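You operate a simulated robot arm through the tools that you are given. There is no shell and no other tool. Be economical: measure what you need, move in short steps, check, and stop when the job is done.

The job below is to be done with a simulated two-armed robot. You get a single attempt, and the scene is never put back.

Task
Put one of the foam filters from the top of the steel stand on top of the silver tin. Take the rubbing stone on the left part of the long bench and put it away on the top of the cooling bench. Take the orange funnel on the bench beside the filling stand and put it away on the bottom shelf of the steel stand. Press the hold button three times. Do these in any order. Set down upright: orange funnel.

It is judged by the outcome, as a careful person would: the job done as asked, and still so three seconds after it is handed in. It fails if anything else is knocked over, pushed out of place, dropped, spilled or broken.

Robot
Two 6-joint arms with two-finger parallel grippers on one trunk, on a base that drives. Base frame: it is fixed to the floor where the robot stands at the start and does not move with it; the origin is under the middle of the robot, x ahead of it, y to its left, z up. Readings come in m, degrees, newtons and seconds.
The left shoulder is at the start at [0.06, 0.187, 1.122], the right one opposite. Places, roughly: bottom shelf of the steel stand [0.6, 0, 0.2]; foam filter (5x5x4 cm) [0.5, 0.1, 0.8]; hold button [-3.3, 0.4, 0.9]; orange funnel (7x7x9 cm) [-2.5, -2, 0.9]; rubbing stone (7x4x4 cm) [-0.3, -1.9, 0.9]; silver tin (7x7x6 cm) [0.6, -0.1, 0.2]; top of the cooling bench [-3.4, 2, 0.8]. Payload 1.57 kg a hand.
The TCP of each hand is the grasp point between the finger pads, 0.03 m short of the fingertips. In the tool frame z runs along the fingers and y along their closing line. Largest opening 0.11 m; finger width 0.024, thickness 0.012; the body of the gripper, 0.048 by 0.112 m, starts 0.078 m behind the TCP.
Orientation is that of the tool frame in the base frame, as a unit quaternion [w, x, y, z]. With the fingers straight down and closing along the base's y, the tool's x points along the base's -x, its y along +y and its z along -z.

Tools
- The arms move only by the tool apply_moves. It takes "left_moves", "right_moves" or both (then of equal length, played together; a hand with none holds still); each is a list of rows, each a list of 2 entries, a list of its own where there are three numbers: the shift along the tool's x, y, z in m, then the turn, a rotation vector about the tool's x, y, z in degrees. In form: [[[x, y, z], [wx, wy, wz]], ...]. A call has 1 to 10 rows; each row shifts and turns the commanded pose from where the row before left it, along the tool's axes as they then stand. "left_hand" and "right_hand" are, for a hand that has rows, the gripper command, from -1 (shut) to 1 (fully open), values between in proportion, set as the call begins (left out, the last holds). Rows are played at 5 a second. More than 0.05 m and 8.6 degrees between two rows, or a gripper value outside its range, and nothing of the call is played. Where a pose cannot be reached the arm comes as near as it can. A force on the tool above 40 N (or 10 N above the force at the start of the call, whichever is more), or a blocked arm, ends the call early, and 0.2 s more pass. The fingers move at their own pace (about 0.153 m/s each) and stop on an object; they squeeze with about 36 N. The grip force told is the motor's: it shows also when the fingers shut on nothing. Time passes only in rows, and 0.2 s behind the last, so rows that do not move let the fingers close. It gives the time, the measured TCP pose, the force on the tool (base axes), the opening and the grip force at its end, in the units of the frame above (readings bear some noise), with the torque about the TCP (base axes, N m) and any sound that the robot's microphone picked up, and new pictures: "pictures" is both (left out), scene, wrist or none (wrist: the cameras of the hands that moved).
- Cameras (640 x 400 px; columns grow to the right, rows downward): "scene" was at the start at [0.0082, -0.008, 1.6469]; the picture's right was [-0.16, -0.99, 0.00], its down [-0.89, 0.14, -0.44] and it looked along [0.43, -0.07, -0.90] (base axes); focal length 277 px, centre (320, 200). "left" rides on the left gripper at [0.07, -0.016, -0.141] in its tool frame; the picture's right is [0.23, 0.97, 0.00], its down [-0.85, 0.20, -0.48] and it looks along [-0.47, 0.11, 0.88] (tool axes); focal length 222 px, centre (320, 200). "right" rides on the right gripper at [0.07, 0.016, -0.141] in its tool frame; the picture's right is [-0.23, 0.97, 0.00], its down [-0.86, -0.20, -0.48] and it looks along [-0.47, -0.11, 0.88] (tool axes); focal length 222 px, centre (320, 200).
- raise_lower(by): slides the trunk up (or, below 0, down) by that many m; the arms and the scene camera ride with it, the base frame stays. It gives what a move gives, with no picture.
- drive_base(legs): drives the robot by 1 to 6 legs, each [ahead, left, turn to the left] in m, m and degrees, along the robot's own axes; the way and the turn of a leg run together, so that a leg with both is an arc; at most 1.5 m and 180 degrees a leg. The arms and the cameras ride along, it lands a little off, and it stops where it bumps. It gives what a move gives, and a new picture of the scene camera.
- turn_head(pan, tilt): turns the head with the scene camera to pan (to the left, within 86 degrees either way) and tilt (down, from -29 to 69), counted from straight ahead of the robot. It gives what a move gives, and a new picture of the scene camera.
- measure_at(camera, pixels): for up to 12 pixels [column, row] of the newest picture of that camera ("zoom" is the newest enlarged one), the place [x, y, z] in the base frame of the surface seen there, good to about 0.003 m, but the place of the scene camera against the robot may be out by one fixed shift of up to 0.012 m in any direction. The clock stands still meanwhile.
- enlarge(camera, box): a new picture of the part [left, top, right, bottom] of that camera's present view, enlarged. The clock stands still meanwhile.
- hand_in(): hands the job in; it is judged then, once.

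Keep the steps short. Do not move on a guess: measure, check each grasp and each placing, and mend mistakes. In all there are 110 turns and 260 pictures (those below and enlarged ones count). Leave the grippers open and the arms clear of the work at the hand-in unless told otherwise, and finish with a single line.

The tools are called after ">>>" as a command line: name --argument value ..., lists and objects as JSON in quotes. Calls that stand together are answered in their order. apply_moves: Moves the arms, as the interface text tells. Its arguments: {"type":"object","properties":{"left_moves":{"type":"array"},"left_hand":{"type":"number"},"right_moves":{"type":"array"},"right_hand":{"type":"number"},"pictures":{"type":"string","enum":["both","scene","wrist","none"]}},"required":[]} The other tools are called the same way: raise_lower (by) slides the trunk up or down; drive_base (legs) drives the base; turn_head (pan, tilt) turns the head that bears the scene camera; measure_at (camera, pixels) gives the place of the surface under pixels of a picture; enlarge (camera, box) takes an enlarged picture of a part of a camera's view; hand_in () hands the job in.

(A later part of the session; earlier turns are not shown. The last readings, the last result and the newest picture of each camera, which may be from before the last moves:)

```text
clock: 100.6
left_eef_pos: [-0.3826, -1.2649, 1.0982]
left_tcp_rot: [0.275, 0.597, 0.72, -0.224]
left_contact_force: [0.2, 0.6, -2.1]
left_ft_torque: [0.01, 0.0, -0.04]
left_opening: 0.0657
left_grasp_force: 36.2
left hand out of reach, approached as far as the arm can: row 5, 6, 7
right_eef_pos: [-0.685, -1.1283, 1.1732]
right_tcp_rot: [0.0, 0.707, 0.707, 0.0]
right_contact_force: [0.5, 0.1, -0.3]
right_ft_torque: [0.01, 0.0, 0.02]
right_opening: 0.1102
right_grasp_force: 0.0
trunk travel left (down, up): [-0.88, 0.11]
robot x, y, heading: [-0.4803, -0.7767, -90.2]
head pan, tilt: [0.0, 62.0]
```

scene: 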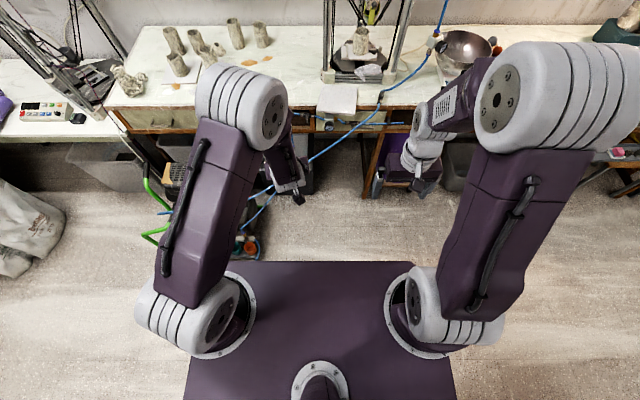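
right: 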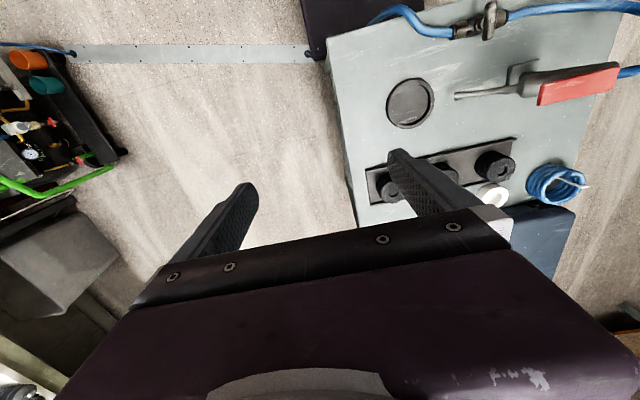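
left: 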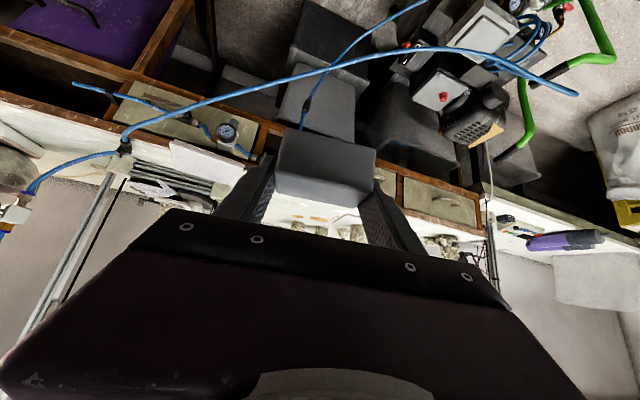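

Stone held. Look right toward the funnel area.

>>> turn_head --pan 55 --tilt 35

>>> turn_head --pan -60 --tilt 35

```text
clock: 101.8
left_eef_pos: [-0.3822, -1.2657, 1.0967]
left_tcp_rot: [0.275, 0.597, 0.72, -0.223]
left_contact_force: [-0.7, 0.0, -1.8]
left_ft_torque: [-0.02, 0.01, 0.02]
left_opening: 0.0658
left_grasp_force: 35.4
right_eef_pos: [-0.6847, -1.1278, 1.1731]
right_tcp_rot: [0.0, 0.708, 0.706, 0.0]
right_contact_force: [0.1, 0.7, -0.4]
right_ft_torque: [-0.01, -0.01, 0.02]
right_opening: 0.1098
right_grasp_force: 0.1
trunk travel left (down, up): [-0.88, 0.11]
robot x, y, heading: [-0.4818, -0.7779, -90.1]
head pan, tilt: [55.0, 35.0]
```

scene: 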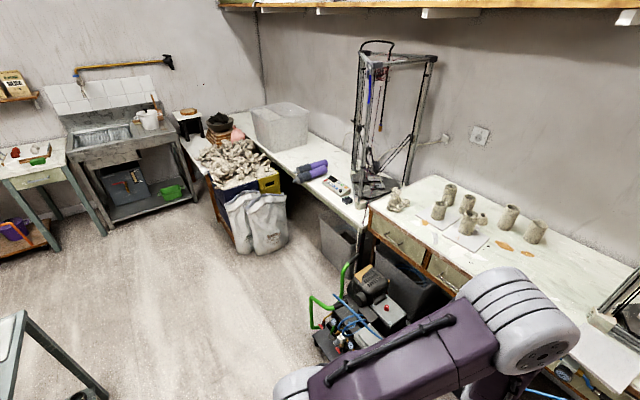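

```text
clock: 103.8
left_eef_pos: [-0.3814, -1.2659, 1.0975]
left_tcp_rot: [0.274, 0.597, 0.72, -0.223]
left_contact_force: [1.0, 0.5, -2.1]
left_ft_torque: [0.0, -0.01, 0.0]
left_opening: 0.0657
left_grasp_force: 35.5
right_eef_pos: [-0.684, -1.1298, 1.1726]
right_tcp_rot: [-0.001, 0.708, 0.707, 0.0]
right_contact_force: [0.3, 0.4, 0.3]
right_ft_torque: [0.0, -0.02, 0.0]
right_opening: 0.1099
right_grasp_force: 0.1
trunk travel left (down, up): [-0.88, 0.11]
robot x, y, heading: [-0.4821, -0.7774, -90.1]
head pan, tilt: [-60.0, 35.0]
```

scene: 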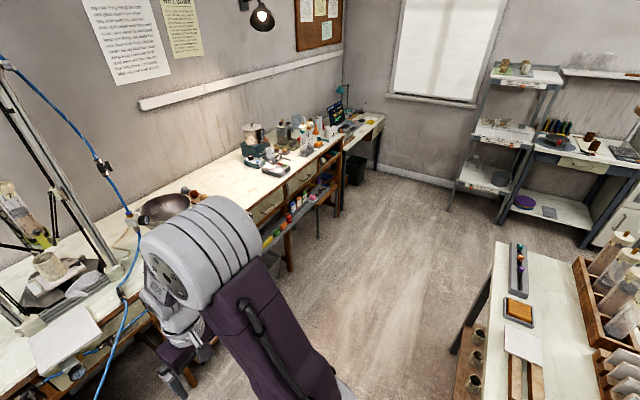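

>>> enlarge --camera "scene" --box '[230, 90, 400, 220]'

>>> measure_at --camera "scene" --pixels '[[325, 126], [330, 125], [323, 150], [290, 262], [460, 345], [500, 240], [345, 150], [378, 130], [318, 232], [480, 300], [355, 190], [255, 195]]'

```text
3.08 times, centred on (315, 155) of scene
```

zoom: 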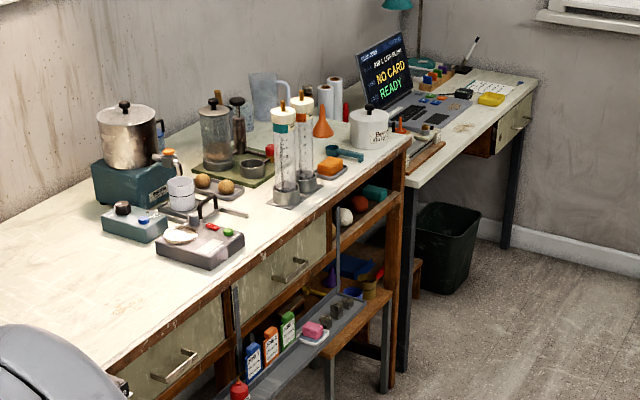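

```text
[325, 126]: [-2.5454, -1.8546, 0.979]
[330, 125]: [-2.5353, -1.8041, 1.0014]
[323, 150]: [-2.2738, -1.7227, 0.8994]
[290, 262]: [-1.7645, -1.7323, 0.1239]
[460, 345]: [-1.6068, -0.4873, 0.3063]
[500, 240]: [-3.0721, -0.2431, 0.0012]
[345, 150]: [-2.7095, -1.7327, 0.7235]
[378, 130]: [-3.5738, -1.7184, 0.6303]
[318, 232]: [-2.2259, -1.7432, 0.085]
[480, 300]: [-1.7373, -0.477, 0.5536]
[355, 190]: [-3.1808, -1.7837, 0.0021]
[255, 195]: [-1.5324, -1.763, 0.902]
```

>>> measure_at --camera "zoom" --pixels '[[322, 130], [323, 110], [322, 137], [330, 168], [300, 180], [375, 125], [335, 95], [346, 153], [285, 190], [345, 100]]'

>>> drive_base --legs '[[0.25, 0, 0], [0, -1.0, 0], [0, -0.85, 0]]'

>>> turn_head --pan -15 --tilt 40

```text
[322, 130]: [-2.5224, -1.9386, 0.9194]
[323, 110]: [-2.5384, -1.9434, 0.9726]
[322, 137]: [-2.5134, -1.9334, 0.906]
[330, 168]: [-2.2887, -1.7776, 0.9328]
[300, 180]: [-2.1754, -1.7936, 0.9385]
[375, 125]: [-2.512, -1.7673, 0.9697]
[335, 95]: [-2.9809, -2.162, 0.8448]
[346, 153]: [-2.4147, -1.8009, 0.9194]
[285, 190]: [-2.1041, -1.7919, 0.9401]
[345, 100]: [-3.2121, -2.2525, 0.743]
```

```text
clock: 114.6
left_eef_pos: [-2.2736, -1.4886, 1.0964]
left_tcp_rot: [0.271, 0.608, 0.711, -0.228]
left_contact_force: [-0.2, -0.6, -1.7]
left_ft_torque: [0.04, 0.04, -0.02]
left_opening: 0.0656
left_grasp_force: 36.0
right_eef_pos: [-2.5712, -1.3441, 1.1723]
right_tcp_rot: [-0.001, 0.718, 0.696, 0.0]
right_contact_force: [-0.2, -0.1, 0.3]
right_ft_torque: [-0.01, 0.04, 0.02]
right_opening: 0.1101
right_grasp_force: 0.1
trunk travel left (down, up): [-0.88, 0.11]
robot x, y, heading: [-2.3533, -0.9979, -91.8]
head pan, tilt: [-60.0, 35.0]
```

scene: 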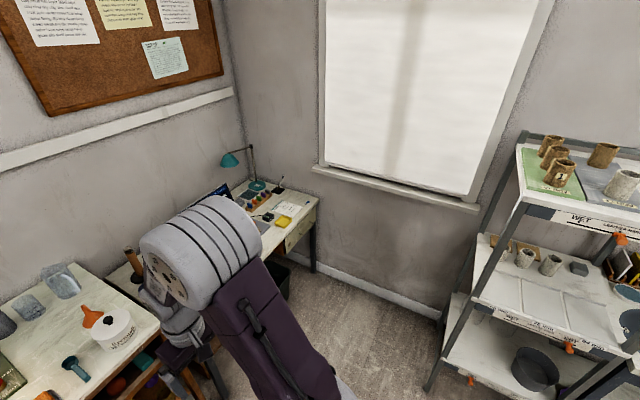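

```text
clock: 115.8
left_eef_pos: [-2.2718, -1.4893, 1.0964]
left_tcp_rot: [0.271, 0.607, 0.711, -0.227]
left_contact_force: [-0.4, 1.0, -2.8]
left_ft_torque: [0.02, 0.05, 0.02]
left_opening: 0.0658
left_grasp_force: 36.2
right_eef_pos: [-2.5721, -1.3433, 1.1722]
right_tcp_rot: [0.0, 0.718, 0.696, 0.001]
right_contact_force: [-0.4, -0.2, -0.5]
right_ft_torque: [0.0, 0.0, -0.04]
right_opening: 0.11
right_grasp_force: 0.2
trunk travel left (down, up): [-0.88, 0.11]
robot x, y, heading: [-2.3568, -0.9973, -91.8]
head pan, tilt: [-15.0, 40.0]
```

scene: 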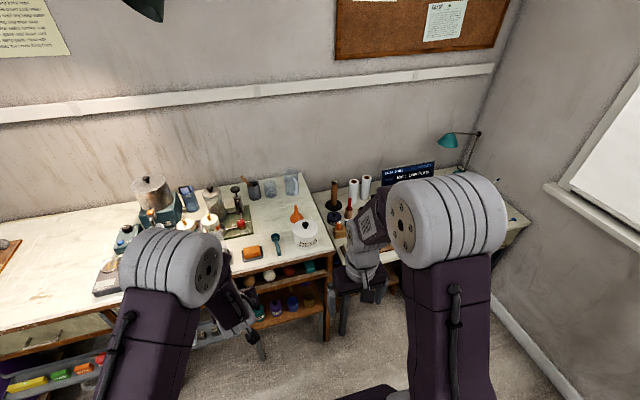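

>>> enlarge --camera "scene" --box '[230, 160, 370, 280]'

>>> measure_at --camera "scene" --pixels '[[296, 217], [295, 208], [300, 220], [292, 219], [305, 232], [276, 245], [252, 253], [291, 185], [332, 218], [320, 245], [300, 255], [270, 187]]'

```text
3.33 times, centred on (300, 220) of scene
```

zoom: 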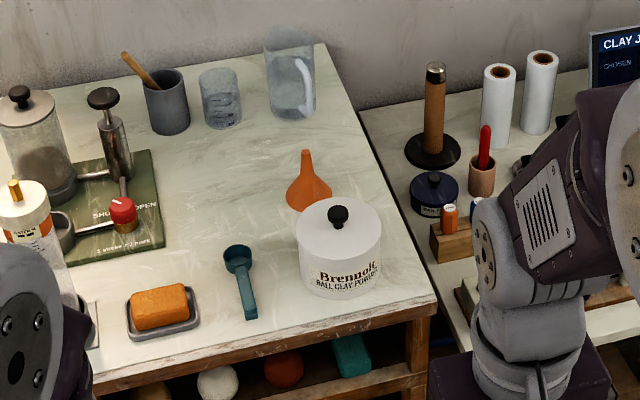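

```text
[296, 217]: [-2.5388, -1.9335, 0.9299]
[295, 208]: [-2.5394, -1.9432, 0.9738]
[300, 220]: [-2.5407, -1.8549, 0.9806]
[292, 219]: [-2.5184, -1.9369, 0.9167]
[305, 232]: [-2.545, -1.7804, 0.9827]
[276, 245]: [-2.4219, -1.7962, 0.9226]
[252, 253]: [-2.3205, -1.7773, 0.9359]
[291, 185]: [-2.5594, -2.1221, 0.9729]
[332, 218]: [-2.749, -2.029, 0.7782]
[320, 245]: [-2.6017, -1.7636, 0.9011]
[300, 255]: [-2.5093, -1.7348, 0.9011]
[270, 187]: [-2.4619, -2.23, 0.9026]
```

The funnel stands cone-down, spout up at (-2.54,-1.945), with a white pot before it. I check the pot's knob, spout and neighbour heights.

>>> measure_at --camera "zoom" --pixels '[[338, 212], [338, 240], [306, 152], [306, 165], [306, 180], [290, 203], [327, 190], [298, 235], [380, 225], [300, 70], [345, 200], [312, 205]]'

```text
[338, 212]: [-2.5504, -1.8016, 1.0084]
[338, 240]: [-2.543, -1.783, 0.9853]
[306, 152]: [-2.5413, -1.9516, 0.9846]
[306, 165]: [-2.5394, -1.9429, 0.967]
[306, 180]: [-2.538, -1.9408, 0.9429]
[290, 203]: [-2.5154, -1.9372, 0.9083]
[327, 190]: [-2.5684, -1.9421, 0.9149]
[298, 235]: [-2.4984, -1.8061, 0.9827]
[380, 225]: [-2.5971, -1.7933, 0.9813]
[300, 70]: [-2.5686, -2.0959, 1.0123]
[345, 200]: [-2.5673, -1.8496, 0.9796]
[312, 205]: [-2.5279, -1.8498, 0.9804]
```

Pot top 0.982, knob 1.01. I raise the left hand (with stone) 18 cm so it clears the tall measuring cylinders, and tilt the right hand 20° forward.

>>> apply_moves --left_moves '[[[-0.0302, 0, -0.0334], [0, 0, 0]], [[-0.0302, 0, -0.0334], [0, 0, 0]], [[-0.0302, 0, -0.0334], [0, 0, 0]], [[-0.0302, 0, -0.0334], [0, 0, 0]]]' --right_moves '[[[0, 0, 0], [0, -5, 0]], [[0, 0, 0], [0, -5, 0]], [[0, 0, 0], [0, -5, 0]], [[0, 0, 0], [0, -5, 0]]]' --right_hand 0.2

```text
clock: 116.8
left_eef_pos: [-2.2713, -1.4887, 1.2751]
left_tcp_rot: [0.271, 0.607, 0.711, -0.23]
left_contact_force: [-0.7, 0.3, -1.5]
left_ft_torque: [0.01, -0.01, 0.01]
left_opening: 0.0654
left_grasp_force: 35.7
right_eef_pos: [-2.5709, -1.3444, 1.1747]
right_tcp_rot: [0.117, 0.708, 0.687, -0.116]
right_contact_force: [-0.2, 0.7, 0.3]
right_ft_torque: [-0.01, -0.01, 0.04]
right_opening: 0.0661
right_grasp_force: 0.1
trunk travel left (down, up): [-0.88, 0.11]
robot x, y, heading: [-2.3563, -0.9951, -91.7]
head pan, tilt: [-15.0, 40.0]
```

scene: 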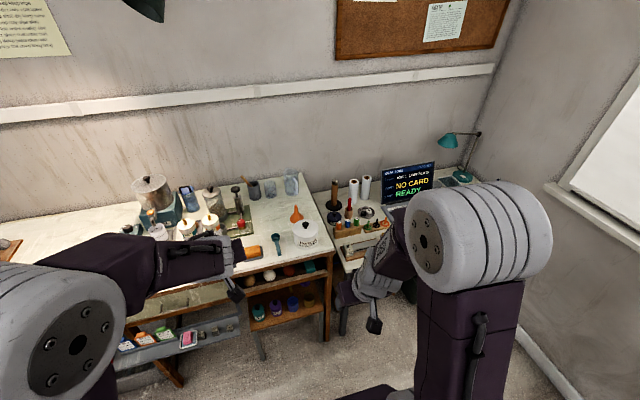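
right: 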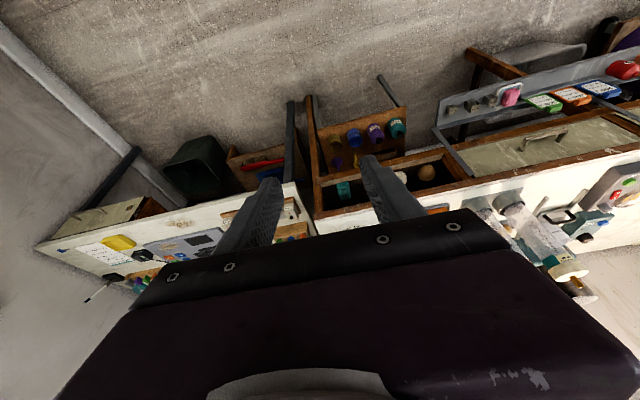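
left: 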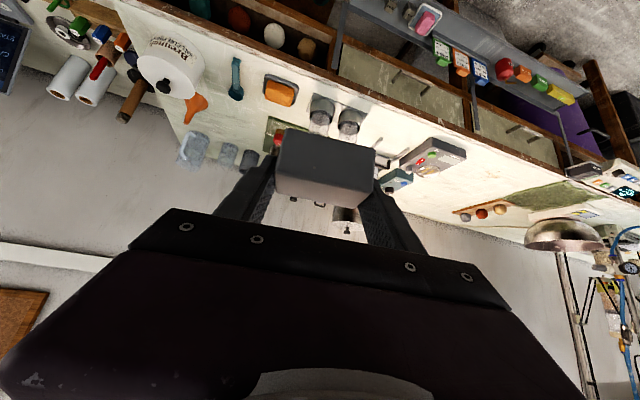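

Before driving forward I measure the protruding tray under the bench.

>>> measure_at --camera "scene" --pixels '[[175, 352], [220, 335], [240, 318], [262, 355], [330, 330], [290, 322], [325, 258], [180, 378]]'

```text
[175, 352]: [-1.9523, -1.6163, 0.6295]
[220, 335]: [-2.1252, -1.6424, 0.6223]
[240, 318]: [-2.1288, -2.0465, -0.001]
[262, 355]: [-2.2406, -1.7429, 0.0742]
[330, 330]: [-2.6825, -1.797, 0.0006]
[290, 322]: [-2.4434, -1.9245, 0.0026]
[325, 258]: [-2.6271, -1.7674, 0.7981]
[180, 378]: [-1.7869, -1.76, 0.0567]
```

>>> drive_base --legs '[[0, 0, 1.7], [0.2, 0, 0]]'

>>> apply_moves --right_moves '[[[-0.047, 0, 0.017], [0, 0, 0]], [[-0.047, 0, 0.017], [0, 0, 0]], [[-0.047, 0, 0.017], [0, 0, 0]], [[-0.047, 0, 0.017], [0, 0, 0]], [[-0.047, 0, 0.017], [0, 0, 0]], [[0, 0, 0], [0, 0, 0]]]'

```text
clock: 118.7
left_eef_pos: [-2.2565, -1.6803, 1.2767]
left_tcp_rot: [0.275, 0.596, 0.72, -0.225]
left_contact_force: [-0.2, 0.2, -1.8]
left_ft_torque: [-0.03, 0.0, 0.02]
left_opening: 0.0657
left_grasp_force: 36.3
right_eef_pos: [-2.5592, -1.546, 1.1753]
right_tcp_rot: [0.118, 0.697, 0.698, -0.115]
right_contact_force: [0.1, 1.2, 0.7]
right_ft_torque: [-0.05, -0.03, -0.04]
right_opening: 0.0661
right_grasp_force: 0.1
trunk travel left (down, up): [-0.88, 0.11]
robot x, y, heading: [-2.3579, -1.1976, -89.6]
head pan, tilt: [-15.0, 40.0]
```

scene: 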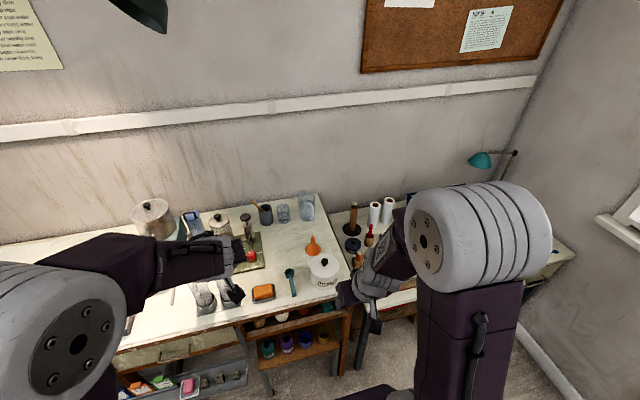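

```text
clock: 120.1
left_eef_pos: [-2.2558, -1.6826, 1.2751]
left_tcp_rot: [0.275, 0.596, 0.72, -0.224]
left_contact_force: [0.6, 0.2, -2.5]
left_ft_torque: [-0.03, 0.01, 0.02]
left_opening: 0.0657
left_grasp_force: 35.7
right_eef_pos: [-2.5561, -1.7997, 1.1709]
right_tcp_rot: [0.117, 0.696, 0.699, -0.113]
right_contact_force: [-0.1, -0.5, 0.1]
right_ft_torque: [-0.01, 0.0, 0.0]
right_opening: 0.0656
right_grasp_force: 0.0
trunk travel left (down, up): [-0.88, 0.11]
robot x, y, heading: [-2.3587, -1.1956, -90.0]
head pan, tilt: [-15.0, 40.0]
```

scene: 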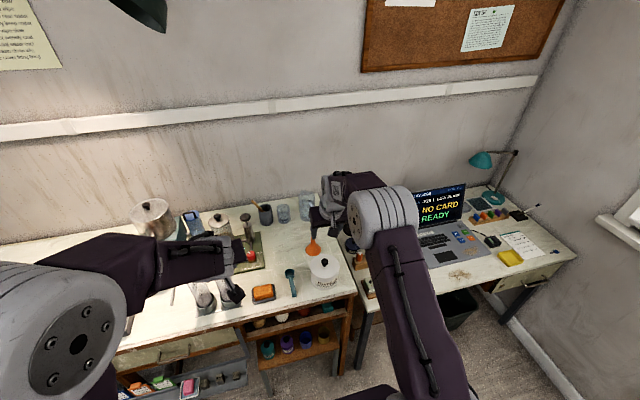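
right: 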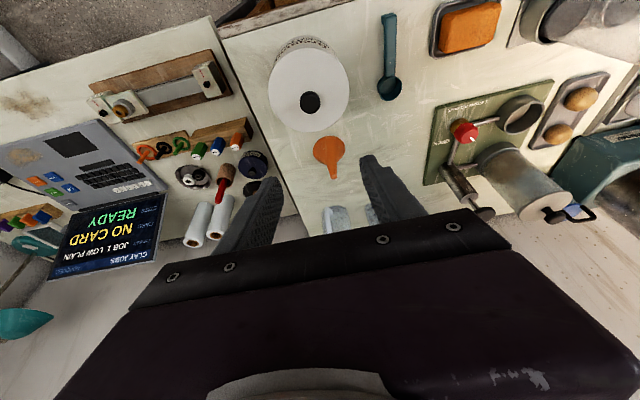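

Funnel is visible between the fingers at (329,155). I measure it in the wrist view.

>>> enlarge --camera "right" --box '[280, 100, 400, 210]'

>>> measure_at --camera "right" --pixels '[[334, 177], [333, 172], [332, 165], [316, 150], [342, 146], [328, 138], [310, 100], [312, 65], [312, 125]]'

```text
3.64 times, centred on (340, 155) of right
```

zoom: 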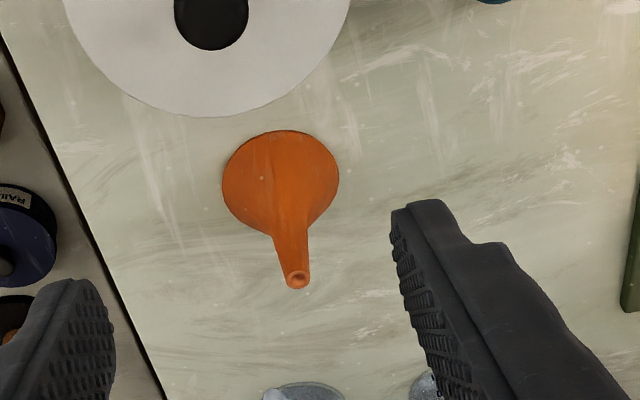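

```text
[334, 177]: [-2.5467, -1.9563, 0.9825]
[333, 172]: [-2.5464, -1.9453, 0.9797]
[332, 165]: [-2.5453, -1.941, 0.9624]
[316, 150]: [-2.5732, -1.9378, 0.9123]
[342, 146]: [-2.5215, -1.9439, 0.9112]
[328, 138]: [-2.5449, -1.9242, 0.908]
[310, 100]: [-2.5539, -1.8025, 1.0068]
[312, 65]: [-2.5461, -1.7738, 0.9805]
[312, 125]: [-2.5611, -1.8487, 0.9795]
```

Spout centre ≈(-2.546,-1.950), top 0.984. I move above it.

>>> apply_moves --right_moves '[[[-0.0262, 0.0024, 0.038], [0, 0, 0]], [[-0.0262, 0.0024, 0.038], [0, 0, 0]], [[-0.0262, 0.0024, 0.038], [0, 0, 0]], [[-0.0262, 0.0024, 0.038], [0, 0, 0]], [[0, 0, 0], [0, 0, 0]]]' --pictures "wrist"

>>> enlarge --camera "right" --box '[240, 60, 420, 210]'

```text
clock: 121.3
left_eef_pos: [-2.2556, -1.6848, 1.2741]
left_tcp_rot: [0.273, 0.597, 0.721, -0.223]
left_contact_force: [0.4, 0.1, -2.2]
left_ft_torque: [0.03, 0.02, -0.02]
left_opening: 0.0655
left_grasp_force: 35.9
right_eef_pos: [-2.5448, -1.8716, 1.0752]
right_tcp_rot: [0.118, 0.696, 0.699, -0.112]
right_contact_force: [-0.1, 0.3, -1.0]
right_ft_torque: [-0.02, -0.04, 0.01]
right_opening: 0.0662
right_grasp_force: 0.1
right hand out of reach, approached as far as the arm can: row 3, 4
trunk travel left (down, up): [-0.88, 0.11]
robot x, y, heading: [-2.3586, -1.1926, -89.9]
head pan, tilt: [-15.0, 40.0]
```

right: 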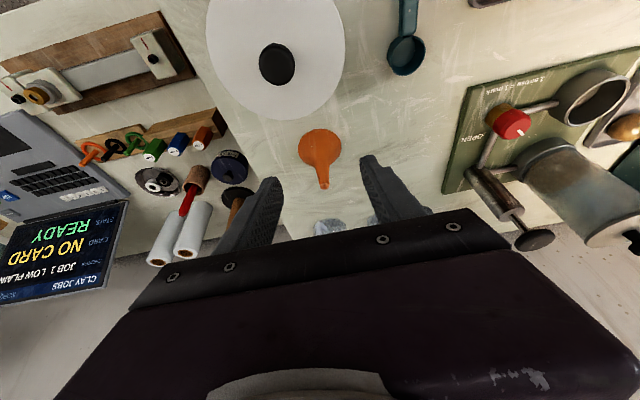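

```text
2.67 times, centred on (330, 135) of right
```

zoom: 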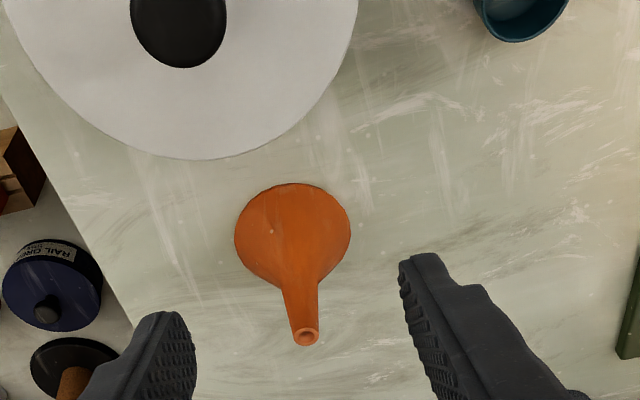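

Reach limit again. I check how far the robot's own front extends, to see whether I may drive closer.

>>> turn_head --pan 0 --tilt 66

>>> measure_at --camera "scene" --pixels '[[240, 242], [320, 242], [400, 242], [320, 300], [190, 395], [320, 230], [200, 230], [240, 225], [220, 210]]'

```text
clock: 122.2
left_eef_pos: [-2.2557, -1.6842, 1.2748]
left_tcp_rot: [0.275, 0.596, 0.721, -0.224]
left_contact_force: [-0.5, -0.4, -2.1]
left_ft_torque: [0.0, 0.01, -0.02]
left_opening: 0.0654
left_grasp_force: 36.1
right_eef_pos: [-2.5446, -1.871, 1.0778]
right_tcp_rot: [0.117, 0.697, 0.698, -0.113]
right_contact_force: [-0.3, 0.4, 0.2]
right_ft_torque: [0.0, -0.04, 0.04]
right_opening: 0.0662
right_grasp_force: 0.0
trunk travel left (down, up): [-0.88, 0.11]
robot x, y, heading: [-2.3586, -1.1958, -90.0]
head pan, tilt: [0.0, 66.0]
```

scene: 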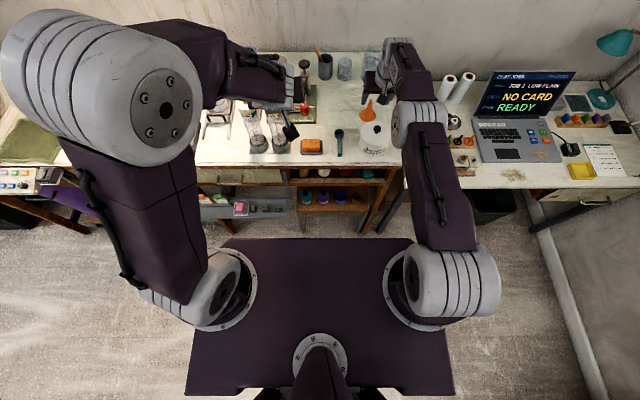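

```text
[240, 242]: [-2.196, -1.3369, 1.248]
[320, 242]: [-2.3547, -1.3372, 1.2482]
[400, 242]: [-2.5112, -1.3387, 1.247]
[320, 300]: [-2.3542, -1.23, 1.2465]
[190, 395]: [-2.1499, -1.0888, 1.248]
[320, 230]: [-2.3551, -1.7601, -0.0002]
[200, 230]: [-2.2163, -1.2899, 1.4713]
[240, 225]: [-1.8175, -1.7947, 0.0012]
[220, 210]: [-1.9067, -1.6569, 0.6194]
```

The front plate reaches only 0.14 m ahead and the base ~0.3 m; I raise the hand, shift 10 cm right (clear of the tray) and go 9 cm closer.

>>> apply_moves --right_moves '[[[-0.0113, 0, -0.0331], [0, 0, 0]], [[-0.0113, 0, -0.0331], [0, 0, 0]]]' --pictures "none"

>>> drive_base --legs '[[0, -0.1, 0], [0.09, 0, 0]]'

>>> apply_moves --right_moves '[[[0, 0.033, 0], [0, 0, 0]], [[0, 0.033, 0], [0, 0, 0]], [[0, 0.034, 0], [0, 0, 0]], [[0, 0, 0], [0, 0, 0]]]' --pictures "wrist"

```text
clock: 122.8
left_eef_pos: [-2.2559, -1.6845, 1.2755]
left_tcp_rot: [0.275, 0.597, 0.72, -0.223]
left_contact_force: [0.9, 0.5, -2.9]
left_ft_torque: [-0.01, -0.01, -0.02]
left_opening: 0.0656
left_grasp_force: 35.9
right_eef_pos: [-2.548, -1.8728, 1.1478]
right_tcp_rot: [0.117, 0.697, 0.698, -0.114]
right_contact_force: [0.1, -0.4, 0.6]
right_ft_torque: [0.0, 0.03, -0.02]
right_opening: 0.0663
right_grasp_force: 0.0
trunk travel left (down, up): [-0.88, 0.11]
robot x, y, heading: [-2.3619, -1.1951, -90.0]
head pan, tilt: [0.0, 66.0]
```

```text
clock: 124.6
left_eef_pos: [-2.354, -1.7656, 1.2775]
left_tcp_rot: [0.275, 0.596, 0.72, -0.225]
left_contact_force: [-0.8, 0.7, -1.0]
left_ft_torque: [-0.05, -0.02, 0.02]
left_opening: 0.0657
left_grasp_force: 36.6
right_eef_pos: [-2.6458, -1.9567, 1.1511]
right_tcp_rot: [0.12, 0.696, 0.698, -0.116]
right_contact_force: [0.5, 0.6, 0.7]
right_ft_torque: [-0.02, 0.0, 0.0]
right_opening: 0.0661
right_grasp_force: 0.1
trunk travel left (down, up): [-0.88, 0.11]
robot x, y, heading: [-2.4574, -1.283, -89.8]
head pan, tilt: [0.0, 66.0]
```

scene: 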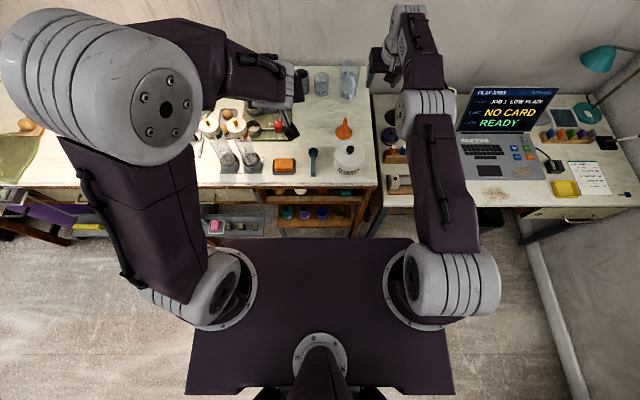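

```text
clock: 125.6
left_eef_pos: [-2.354, -1.7728, 1.2744]
left_tcp_rot: [0.274, 0.596, 0.721, -0.223]
left_contact_force: [0.4, 0.1, -1.7]
left_ft_torque: [0.0, 0.0, -0.02]
left_opening: 0.0656
left_grasp_force: 36.1
right_eef_pos: [-2.5476, -1.9533, 1.1454]
right_tcp_rot: [0.118, 0.697, 0.698, -0.114]
right_contact_force: [-0.7, -0.1, -0.3]
right_ft_torque: [0.02, -0.03, 0.02]
right_opening: 0.0658
right_grasp_force: 0.1
right hand out of reach, approached as far as the arm can: row 3
trunk travel left (down, up): [-0.88, 0.11]
robot x, y, heading: [-2.4569, -1.2827, -89.7]
head pan, tilt: [0.0, 66.0]
```

right: 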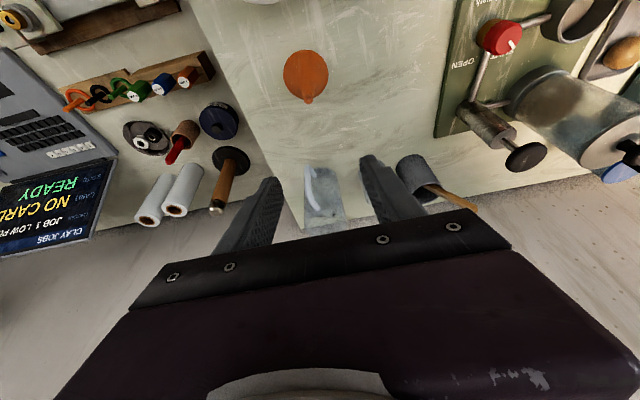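

Right above the funnel. Descend most of the way with the arm.

>>> apply_moves --right_moves '[[[0.0123, 0, 0.0363], [0, 0, 0]], [[0.0123, 0, 0.0363], [0, 0, 0]], [[0.0123, 0, 0.0363], [0, 0, 0]], [[0, 0, 0], [0, 0, 0]]]' --pictures "wrist"

>>> enlarge --camera "right" --box '[220, 60, 420, 220]'

```text
clock: 126.6
left_eef_pos: [-2.3533, -1.7734, 1.2736]
left_tcp_rot: [0.274, 0.596, 0.72, -0.224]
left_contact_force: [-0.6, -0.8, -2.0]
left_ft_torque: [0.0, 0.05, 0.0]
left_opening: 0.0654
left_grasp_force: 35.8
right_eef_pos: [-2.5501, -1.9456, 1.0336]
right_tcp_rot: [0.118, 0.696, 0.699, -0.114]
right_contact_force: [-0.5, 0.5, 0.2]
right_ft_torque: [-0.01, 0.01, 0.02]
right_opening: 0.0658
right_grasp_force: 0.1
right hand out of reach, approached as far as the arm can: row 3
trunk travel left (down, up): [-0.88, 0.11]
robot x, y, heading: [-2.4569, -1.2833, -89.7]
head pan, tilt: [0.0, 66.0]
```

right: 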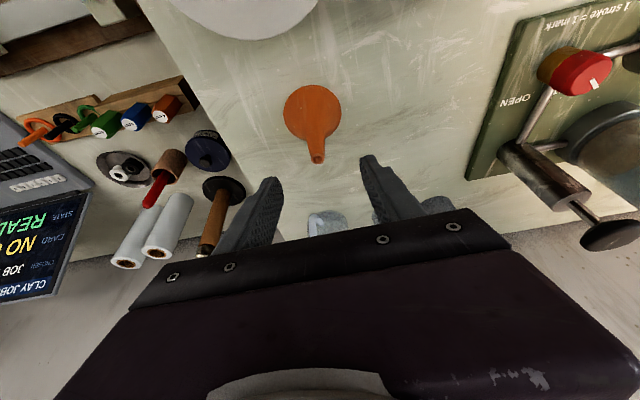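

```text
2.50 times, centred on (320, 140) of right
```

zoom: 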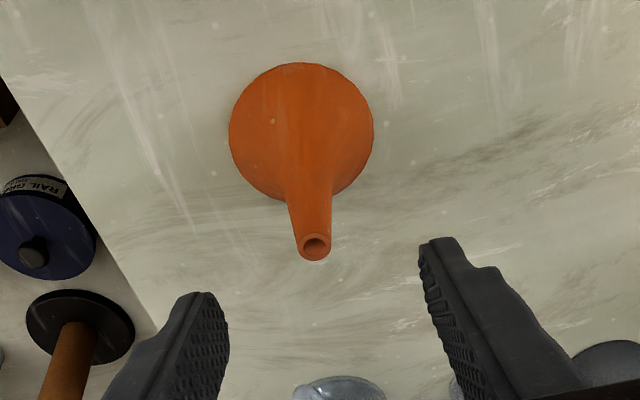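

>>> measure_at --camera "right" --pixels '[[317, 158], [316, 150], [314, 140], [317, 155]]'

>>> raise_lower --by -0.055

>>> apply_moves --right_moves '[[[0, 0, 0], [0, 0, 0]]]' --pictures "wrist"

>>> enlarge --camera "right" --box '[220, 60, 420, 220]'

```text
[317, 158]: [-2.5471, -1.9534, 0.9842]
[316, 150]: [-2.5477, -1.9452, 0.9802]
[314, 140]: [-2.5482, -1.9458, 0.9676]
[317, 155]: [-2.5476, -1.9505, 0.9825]
```

```text
clock: 127.6
left_eef_pos: [-2.3532, -1.772, 1.219]
left_tcp_rot: [0.274, 0.597, 0.72, -0.224]
left_contact_force: [-0.7, -0.4, -2.5]
left_ft_torque: [-0.03, -0.04, 0.01]
left_opening: 0.0658
left_grasp_force: 35.6
right_eef_pos: [-2.5495, -1.9457, 0.9795]
right_tcp_rot: [0.119, 0.696, 0.7, -0.113]
right_contact_force: [0.5, 0.4, 0.2]
right_ft_torque: [0.06, 0.01, 0.03]
right_opening: 0.0661
right_grasp_force: 0.0
trunk travel left (down, up): [-0.825, 0.165]
robot x, y, heading: [-2.4574, -1.2824, -89.8]
head pan, tilt: [0.0, 66.0]
```

```text
clock: 128.0
left_eef_pos: [-2.3539, -1.7733, 1.2187]
left_tcp_rot: [0.274, 0.597, 0.72, -0.223]
left_contact_force: [-0.3, -0.5, -2.7]
left_ft_torque: [-0.01, 0.04, 0.01]
left_opening: 0.0653
left_grasp_force: 35.7
right_eef_pos: [-2.5494, -1.9451, 0.9797]
right_tcp_rot: [0.118, 0.696, 0.699, -0.113]
right_contact_force: [-0.6, 0.0, -0.2]
right_ft_torque: [0.01, 0.0, -0.01]
right_opening: 0.0661
right_grasp_force: 0.2
trunk travel left (down, up): [-0.825, 0.165]
robot x, y, heading: [-2.459, -1.2841, -89.9]
head pan, tilt: [0.0, 66.0]
```

right: 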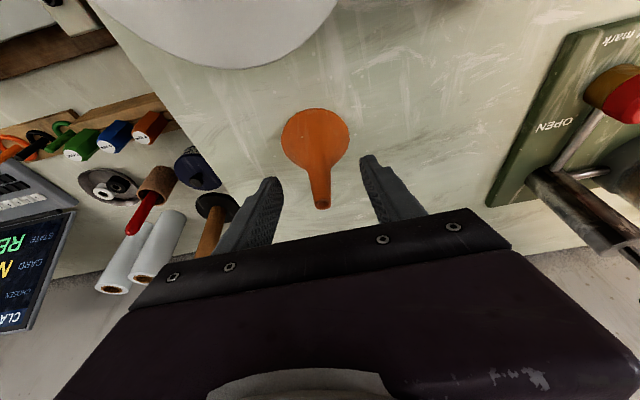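

```text
2.50 times, centred on (320, 140) of right
```

zoom: 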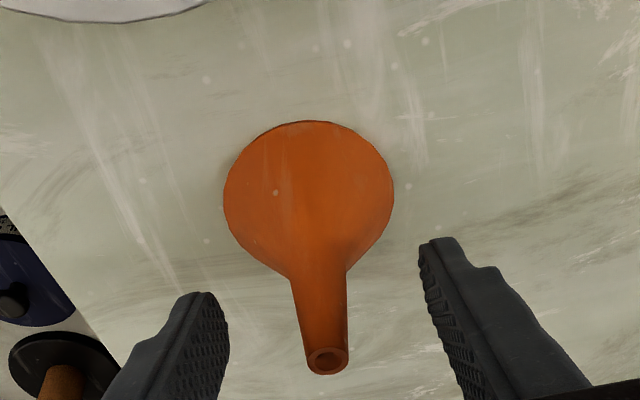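

The spout lies between the pads (tips ≈0.947, spout top 0.984). Close the right gripper.

>>> apply_moves --right_moves '[[[0, 0, 0], [0, 0, 0]], [[0, 0, 0], [0, 0, 0]], [[0, 0, 0], [0, 0, 0]]]' --right_hand -1 --pictures "wrist"

```text
clock: 128.8
left_eef_pos: [-2.3543, -1.7736, 1.2188]
left_tcp_rot: [0.275, 0.596, 0.72, -0.224]
left_contact_force: [-0.2, -0.4, -2.9]
left_ft_torque: [0.01, -0.02, -0.02]
left_opening: 0.0654
left_grasp_force: 35.8
right_eef_pos: [-2.5482, -1.9447, 0.9795]
right_tcp_rot: [0.118, 0.696, 0.699, -0.114]
right_contact_force: [-0.4, 0.3, 0.4]
right_ft_torque: [0.02, -0.02, -0.01]
right_opening: 0.0166
right_grasp_force: 31.2
trunk travel left (down, up): [-0.825, 0.165]
robot x, y, heading: [-2.4558, -1.2844, -89.9]
head pan, tilt: [0.0, 66.0]
```

right: 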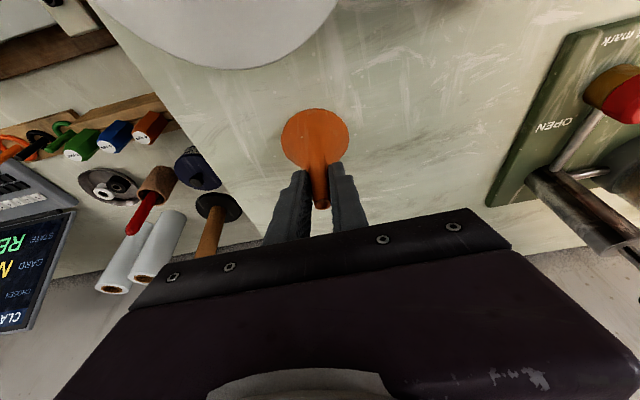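

Gripped. Lift with the trunk 16 cm, check, then back away.

>>> raise_lower --by 0.16

>>> apply_moves --right_moves '[[[-0.0097, 0, -0.0284], [0, 0, 0]], [[0, 0, 0], [0, 0, 0]]]' --pictures "wrist"

>>> drive_base --legs '[[-0.3, 0, 0]]'

```text
clock: 130.6
left_eef_pos: [-2.3534, -1.7726, 1.3785]
left_tcp_rot: [0.274, 0.597, 0.72, -0.224]
left_contact_force: [0.7, -0.4, -3.0]
left_ft_torque: [0.01, -0.01, -0.03]
left_opening: 0.0656
left_grasp_force: 36.1
right_eef_pos: [-2.55, -1.9446, 1.1389]
right_tcp_rot: [0.117, 0.696, 0.699, -0.113]
right_contact_force: [0.4, -0.3, -0.6]
right_ft_torque: [-0.01, 0.02, -0.01]
right_opening: 0.0166
right_grasp_force: 31.5
trunk travel left (down, up): [-0.985, 0.005]
robot x, y, heading: [-2.457, -1.284, -90.1]
head pan, tilt: [0.0, 66.0]
```

```text
clock: 131.2
left_eef_pos: [-2.3531, -1.7713, 1.379]
left_tcp_rot: [0.275, 0.596, 0.721, -0.223]
left_contact_force: [-0.2, 0.0, -2.8]
left_ft_torque: [-0.02, 0.02, 0.01]
left_opening: 0.0654
left_grasp_force: 35.7
right_eef_pos: [-2.5472, -1.946, 1.1716]
right_tcp_rot: [0.118, 0.696, 0.699, -0.114]
right_contact_force: [-0.1, -1.0, 0.1]
right_ft_torque: [-0.04, 0.02, 0.07]
right_opening: 0.0165
right_grasp_force: 32.8
trunk travel left (down, up): [-0.985, 0.005]
robot x, y, heading: [-2.4566, -1.2821, -89.8]
head pan, tilt: [0.0, 66.0]
```

right: 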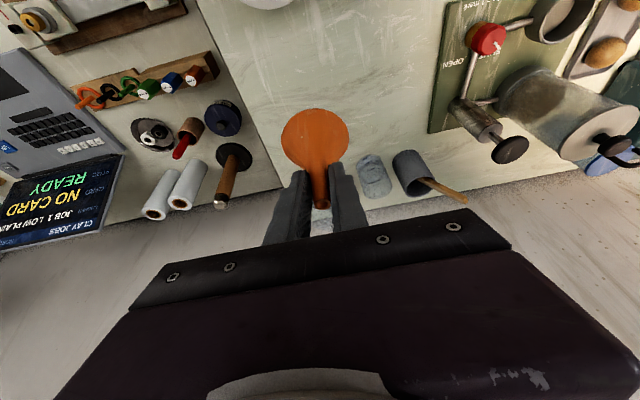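

```text
clock: 133.2
left_eef_pos: [-2.357, -1.4829, 1.3789]
left_tcp_rot: [0.272, 0.6, 0.718, -0.224]
left_contact_force: [0.1, 0.6, -2.3]
left_ft_torque: [0.05, -0.01, 0.02]
left_opening: 0.0658
left_grasp_force: 36.1
right_eef_pos: [-2.5529, -1.6546, 1.1695]
right_tcp_rot: [0.116, 0.7, 0.696, -0.113]
right_contact_force: [0.6, 0.0, -0.4]
right_ft_torque: [-0.01, -0.03, 0.02]
right_opening: 0.0165
right_grasp_force: 31.8
trunk travel left (down, up): [-0.985, 0.005]
robot x, y, heading: [-2.4593, -0.9891, -90.6]
head pan, tilt: [0.0, 66.0]
```

scene: 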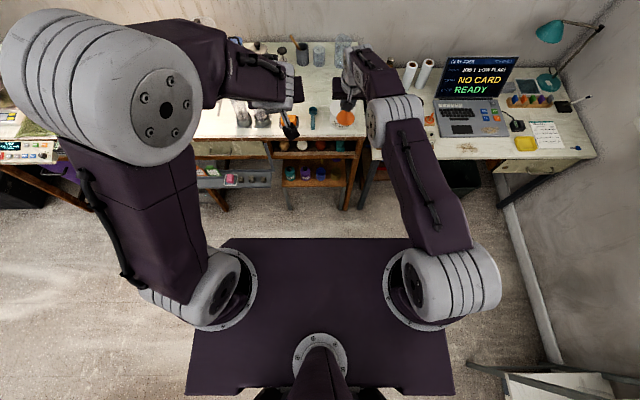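

Funnel held. Pull the right arm in, then look toward the hold button.

>>> apply_moves --right_moves '[[[0.0379, -0.0143, -0.0129], [0, 0, 0]], [[0.0379, -0.0143, -0.0129], [0, 0, 0]], [[0.0379, -0.0143, -0.0129], [0, 0, 0]], [[0.0379, -0.0143, -0.0129], [0, 0, 0]], [[0.0379, -0.0143, -0.0129], [0, 0, 0]], [[0.0379, -0.0143, -0.0129], [0, 0, 0]], [[0.0379, -0.0143, -0.0129], [0, 0, 0]]]' --pictures "none"

>>> turn_head --pan -86 --tilt 30

```text
clock: 134.8
left_eef_pos: [-2.358, -1.4787, 1.3804]
left_tcp_rot: [0.274, 0.599, 0.718, -0.225]
left_contact_force: [-0.1, 0.5, -2.0]
left_ft_torque: [0.02, 0.02, 0.02]
left_opening: 0.0656
left_grasp_force: 36.0
right_eef_pos: [-2.6534, -1.3699, 1.1729]
right_tcp_rot: [0.118, 0.7, 0.695, -0.114]
right_contact_force: [-0.3, -0.4, -0.4]
right_ft_torque: [-0.02, -0.03, 0.0]
right_opening: 0.0165
right_grasp_force: 31.3
right hand out of reach, approached as far as the arm can: row 5
trunk travel left (down, up): [-0.985, 0.005]
robot x, y, heading: [-2.4553, -0.9915, -90.3]
head pan, tilt: [0.0, 66.0]
```

```text
clock: 136.4
left_eef_pos: [-2.3568, -1.4802, 1.3787]
left_tcp_rot: [0.272, 0.6, 0.718, -0.224]
left_contact_force: [0.8, 0.8, -1.8]
left_ft_torque: [0.03, 0.03, 0.04]
left_opening: 0.0658
left_grasp_force: 36.1
right_eef_pos: [-2.6528, -1.3724, 1.1719]
right_tcp_rot: [0.117, 0.7, 0.696, -0.114]
right_contact_force: [0.0, 0.1, -0.5]
right_ft_torque: [-0.04, 0.02, -0.01]
right_opening: 0.0163
right_grasp_force: 31.7
trunk travel left (down, up): [-0.985, 0.005]
robot x, y, heading: [-2.4541, -0.9907, -90.0]
head pan, tilt: [-85.9, 30.0]
```

scene: 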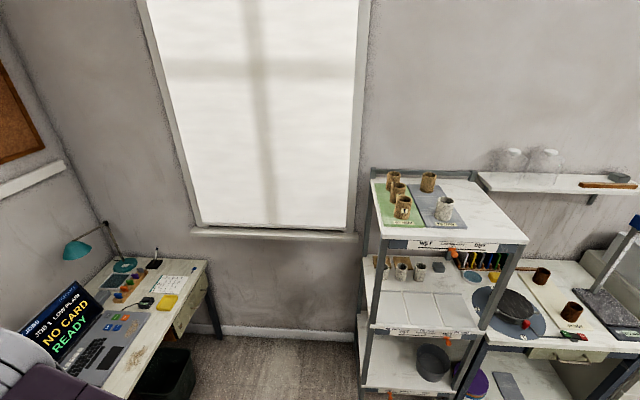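

>>> measure_at --camera "scene" --pixels '[[365, 390], [460, 380], [520, 250], [370, 180], [590, 350], [480, 350], [200, 330], [600, 325], [290, 390]]'

>>> turn_head --pan 86 --tilt 45

```text
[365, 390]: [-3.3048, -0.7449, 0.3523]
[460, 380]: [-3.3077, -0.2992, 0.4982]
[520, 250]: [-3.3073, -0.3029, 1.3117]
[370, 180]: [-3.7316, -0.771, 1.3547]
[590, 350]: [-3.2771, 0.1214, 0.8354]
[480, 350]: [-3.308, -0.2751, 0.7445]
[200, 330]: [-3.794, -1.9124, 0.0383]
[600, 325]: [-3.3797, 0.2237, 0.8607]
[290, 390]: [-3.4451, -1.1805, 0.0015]
```

```text
clock: 139.0
left_eef_pos: [-2.3571, -1.4795, 1.379]
left_tcp_rot: [0.273, 0.6, 0.718, -0.224]
left_contact_force: [0.1, 0.1, -1.4]
left_ft_torque: [0.03, -0.03, 0.02]
left_opening: 0.0654
left_grasp_force: 36.1
right_eef_pos: [-2.6521, -1.3712, 1.1723]
right_tcp_rot: [0.116, 0.7, 0.696, -0.113]
right_contact_force: [0.0, 0.8, 0.1]
right_ft_torque: [0.01, 0.02, 0.01]
right_opening: 0.0163
right_grasp_force: 31.9
trunk travel left (down, up): [-0.985, 0.005]
robot x, y, heading: [-2.4531, -0.9892, -90.4]
head pan, tilt: [85.9, 45.0]
```

scene: 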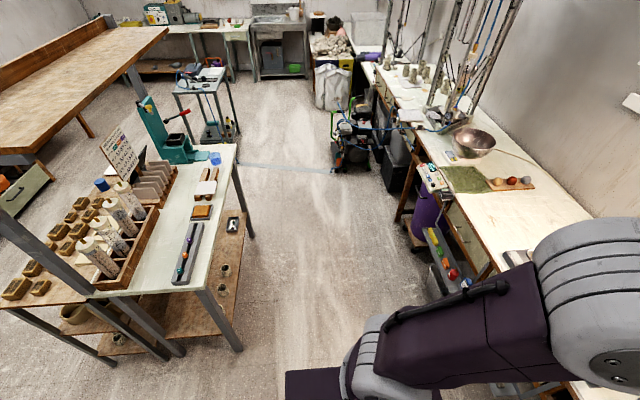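

>>> measure_at --camera "scene" --pixels '[[238, 350], [205, 285], [110, 362], [240, 148], [252, 236], [30, 330], [180, 352], [300, 380], [95, 295], [5, 285]]'

>>> drive_base --legs '[[0, -0.1, 0], [0, 0, -90], [0, 0, -90]]'

>>> turn_head --pan 20 --tilt 35

```text
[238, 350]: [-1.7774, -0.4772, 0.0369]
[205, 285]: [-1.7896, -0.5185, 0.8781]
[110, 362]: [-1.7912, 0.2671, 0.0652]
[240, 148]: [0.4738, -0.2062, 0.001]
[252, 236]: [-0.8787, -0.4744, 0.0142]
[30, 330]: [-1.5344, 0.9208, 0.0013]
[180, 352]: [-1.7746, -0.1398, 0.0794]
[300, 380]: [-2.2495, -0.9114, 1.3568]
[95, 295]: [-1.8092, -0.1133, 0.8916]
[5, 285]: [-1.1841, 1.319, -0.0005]
```

```text
clock: 147.7
left_eef_pos: [-2.6912, -0.5075, 1.3797]
left_tcp_rot: [-0.214, 0.738, -0.575, -0.281]
left_contact_force: [-0.4, -0.3, -1.6]
left_ft_torque: [0.01, -0.01, 0.01]
left_opening: 0.0655
left_grasp_force: 36.2
right_eef_pos: [-2.3887, -0.5947, 1.173]
right_tcp_rot: [-0.11, 0.719, -0.675, -0.12]
right_contact_force: [-0.5, -0.9, -0.1]
right_ft_torque: [-0.01, -0.01, -0.03]
right_opening: 0.016
right_grasp_force: 31.7
trunk travel left (down, up): [-0.985, 0.005]
robot x, y, heading: [-2.5562, -0.9876, 93.7]
head pan, tilt: [85.9, 45.0]
```

scene: 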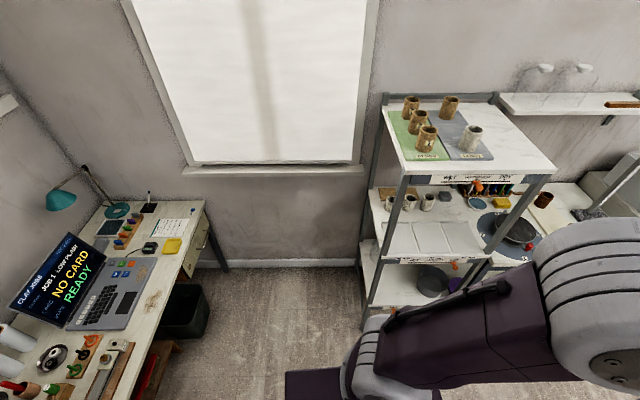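

```text
clock: 149.1
left_eef_pos: [-2.6924, -0.5064, 1.3795]
left_tcp_rot: [-0.215, 0.738, -0.575, -0.281]
left_contact_force: [-0.1, 0.5, -1.9]
left_ft_torque: [-0.02, -0.03, 0.0]
left_opening: 0.0658
left_grasp_force: 35.5
right_eef_pos: [-2.3892, -0.5954, 1.1719]
right_tcp_rot: [-0.111, 0.719, -0.676, -0.121]
right_contact_force: [-0.1, 1.0, -0.9]
right_ft_torque: [0.0, -0.01, 0.01]
right_opening: 0.0164
right_grasp_force: 32.1
trunk travel left (down, up): [-0.985, 0.005]
robot x, y, heading: [-2.5577, -0.9896, 93.5]
head pan, tilt: [20.0, 35.0]
```

scene: 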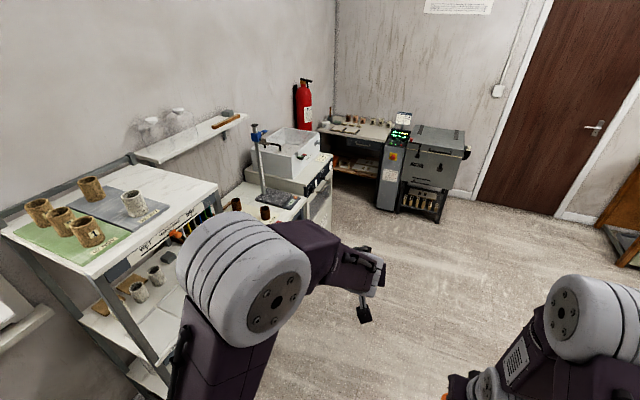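

>>> enlarge --camera "scene" --box '[220, 90, 480, 230]'

>>> measure_at --camera "scene" --pixels '[[320, 175], [335, 128], [370, 145], [385, 130], [390, 205], [330, 190], [298, 200], [375, 132], [345, 128], [365, 128]]'

```text
2.46 times, centred on (350, 160) of scene
```

zoom: 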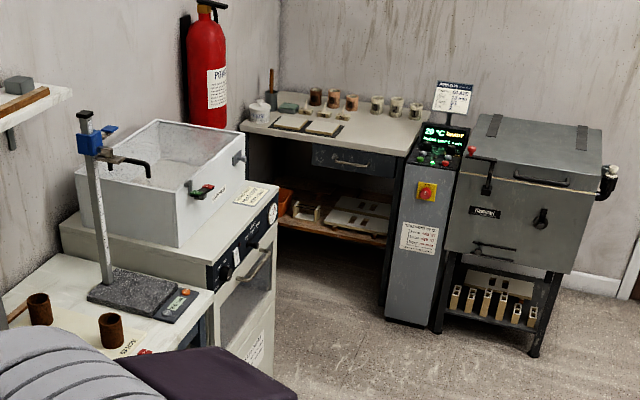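

```text
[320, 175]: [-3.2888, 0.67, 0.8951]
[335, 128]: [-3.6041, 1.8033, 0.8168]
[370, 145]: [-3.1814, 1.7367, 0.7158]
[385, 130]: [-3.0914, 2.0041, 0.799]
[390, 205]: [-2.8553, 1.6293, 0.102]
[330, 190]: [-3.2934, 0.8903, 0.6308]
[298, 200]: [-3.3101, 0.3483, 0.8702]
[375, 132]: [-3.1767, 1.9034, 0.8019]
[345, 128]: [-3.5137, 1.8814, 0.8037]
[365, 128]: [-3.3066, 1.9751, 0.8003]
```

The cooling bench is at the far end (top z≈0.80, front edge y≈1.73). I drive toward it, stopping short to look.

>>> drive_base --legs '[[0, 0, -3.5], [1.2, 0.1, 0], [0.6, 0.2, 0]]'

>>> turn_head --pan 20 --tilt 40

```text
clock: 158.7
left_eef_pos: [-2.9441, 1.2893, 1.3809]
left_tcp_rot: [-0.226, 0.716, -0.602, -0.273]
left_contact_force: [0.8, -0.3, -2.4]
left_ft_torque: [-0.01, 0.02, 0.02]
left_opening: 0.0656
left_grasp_force: 36.3
right_eef_pos: [-2.6474, 1.1792, 1.1733]
right_tcp_rot: [0.114, -0.694, 0.701, 0.118]
right_contact_force: [-0.1, 0.3, -0.5]
right_ft_torque: [0.02, 0.03, 0.03]
right_opening: 0.0163
right_grasp_force: 31.4
trunk travel left (down, up): [-0.985, 0.005]
robot x, y, heading: [-2.8486, 0.8027, 89.2]
head pan, tilt: [20.0, 35.0]
```

scene: 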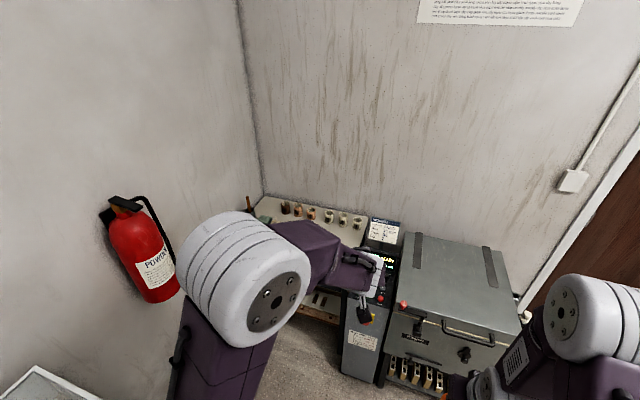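

```text
clock: 159.3
left_eef_pos: [-2.9425, 1.2894, 1.3794]
left_tcp_rot: [-0.226, 0.716, -0.601, -0.273]
left_contact_force: [-1.0, -0.3, -1.1]
left_ft_torque: [0.01, 0.01, 0.0]
left_opening: 0.0655
left_grasp_force: 35.1
right_eef_pos: [-2.6477, 1.1801, 1.1714]
right_tcp_rot: [0.113, -0.694, 0.701, 0.118]
right_contact_force: [0.6, 0.1, 0.2]
right_ft_torque: [-0.02, 0.0, 0.03]
right_opening: 0.0161
right_grasp_force: 31.7
trunk travel left (down, up): [-0.985, 0.005]
robot x, y, heading: [-2.8481, 0.7993, 89.4]
head pan, tilt: [20.0, 40.0]
```

scene: 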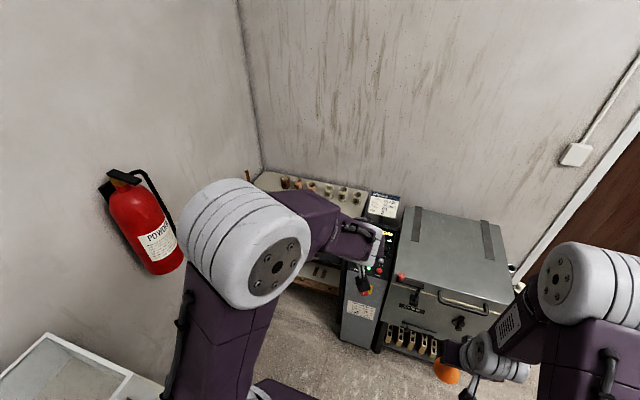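

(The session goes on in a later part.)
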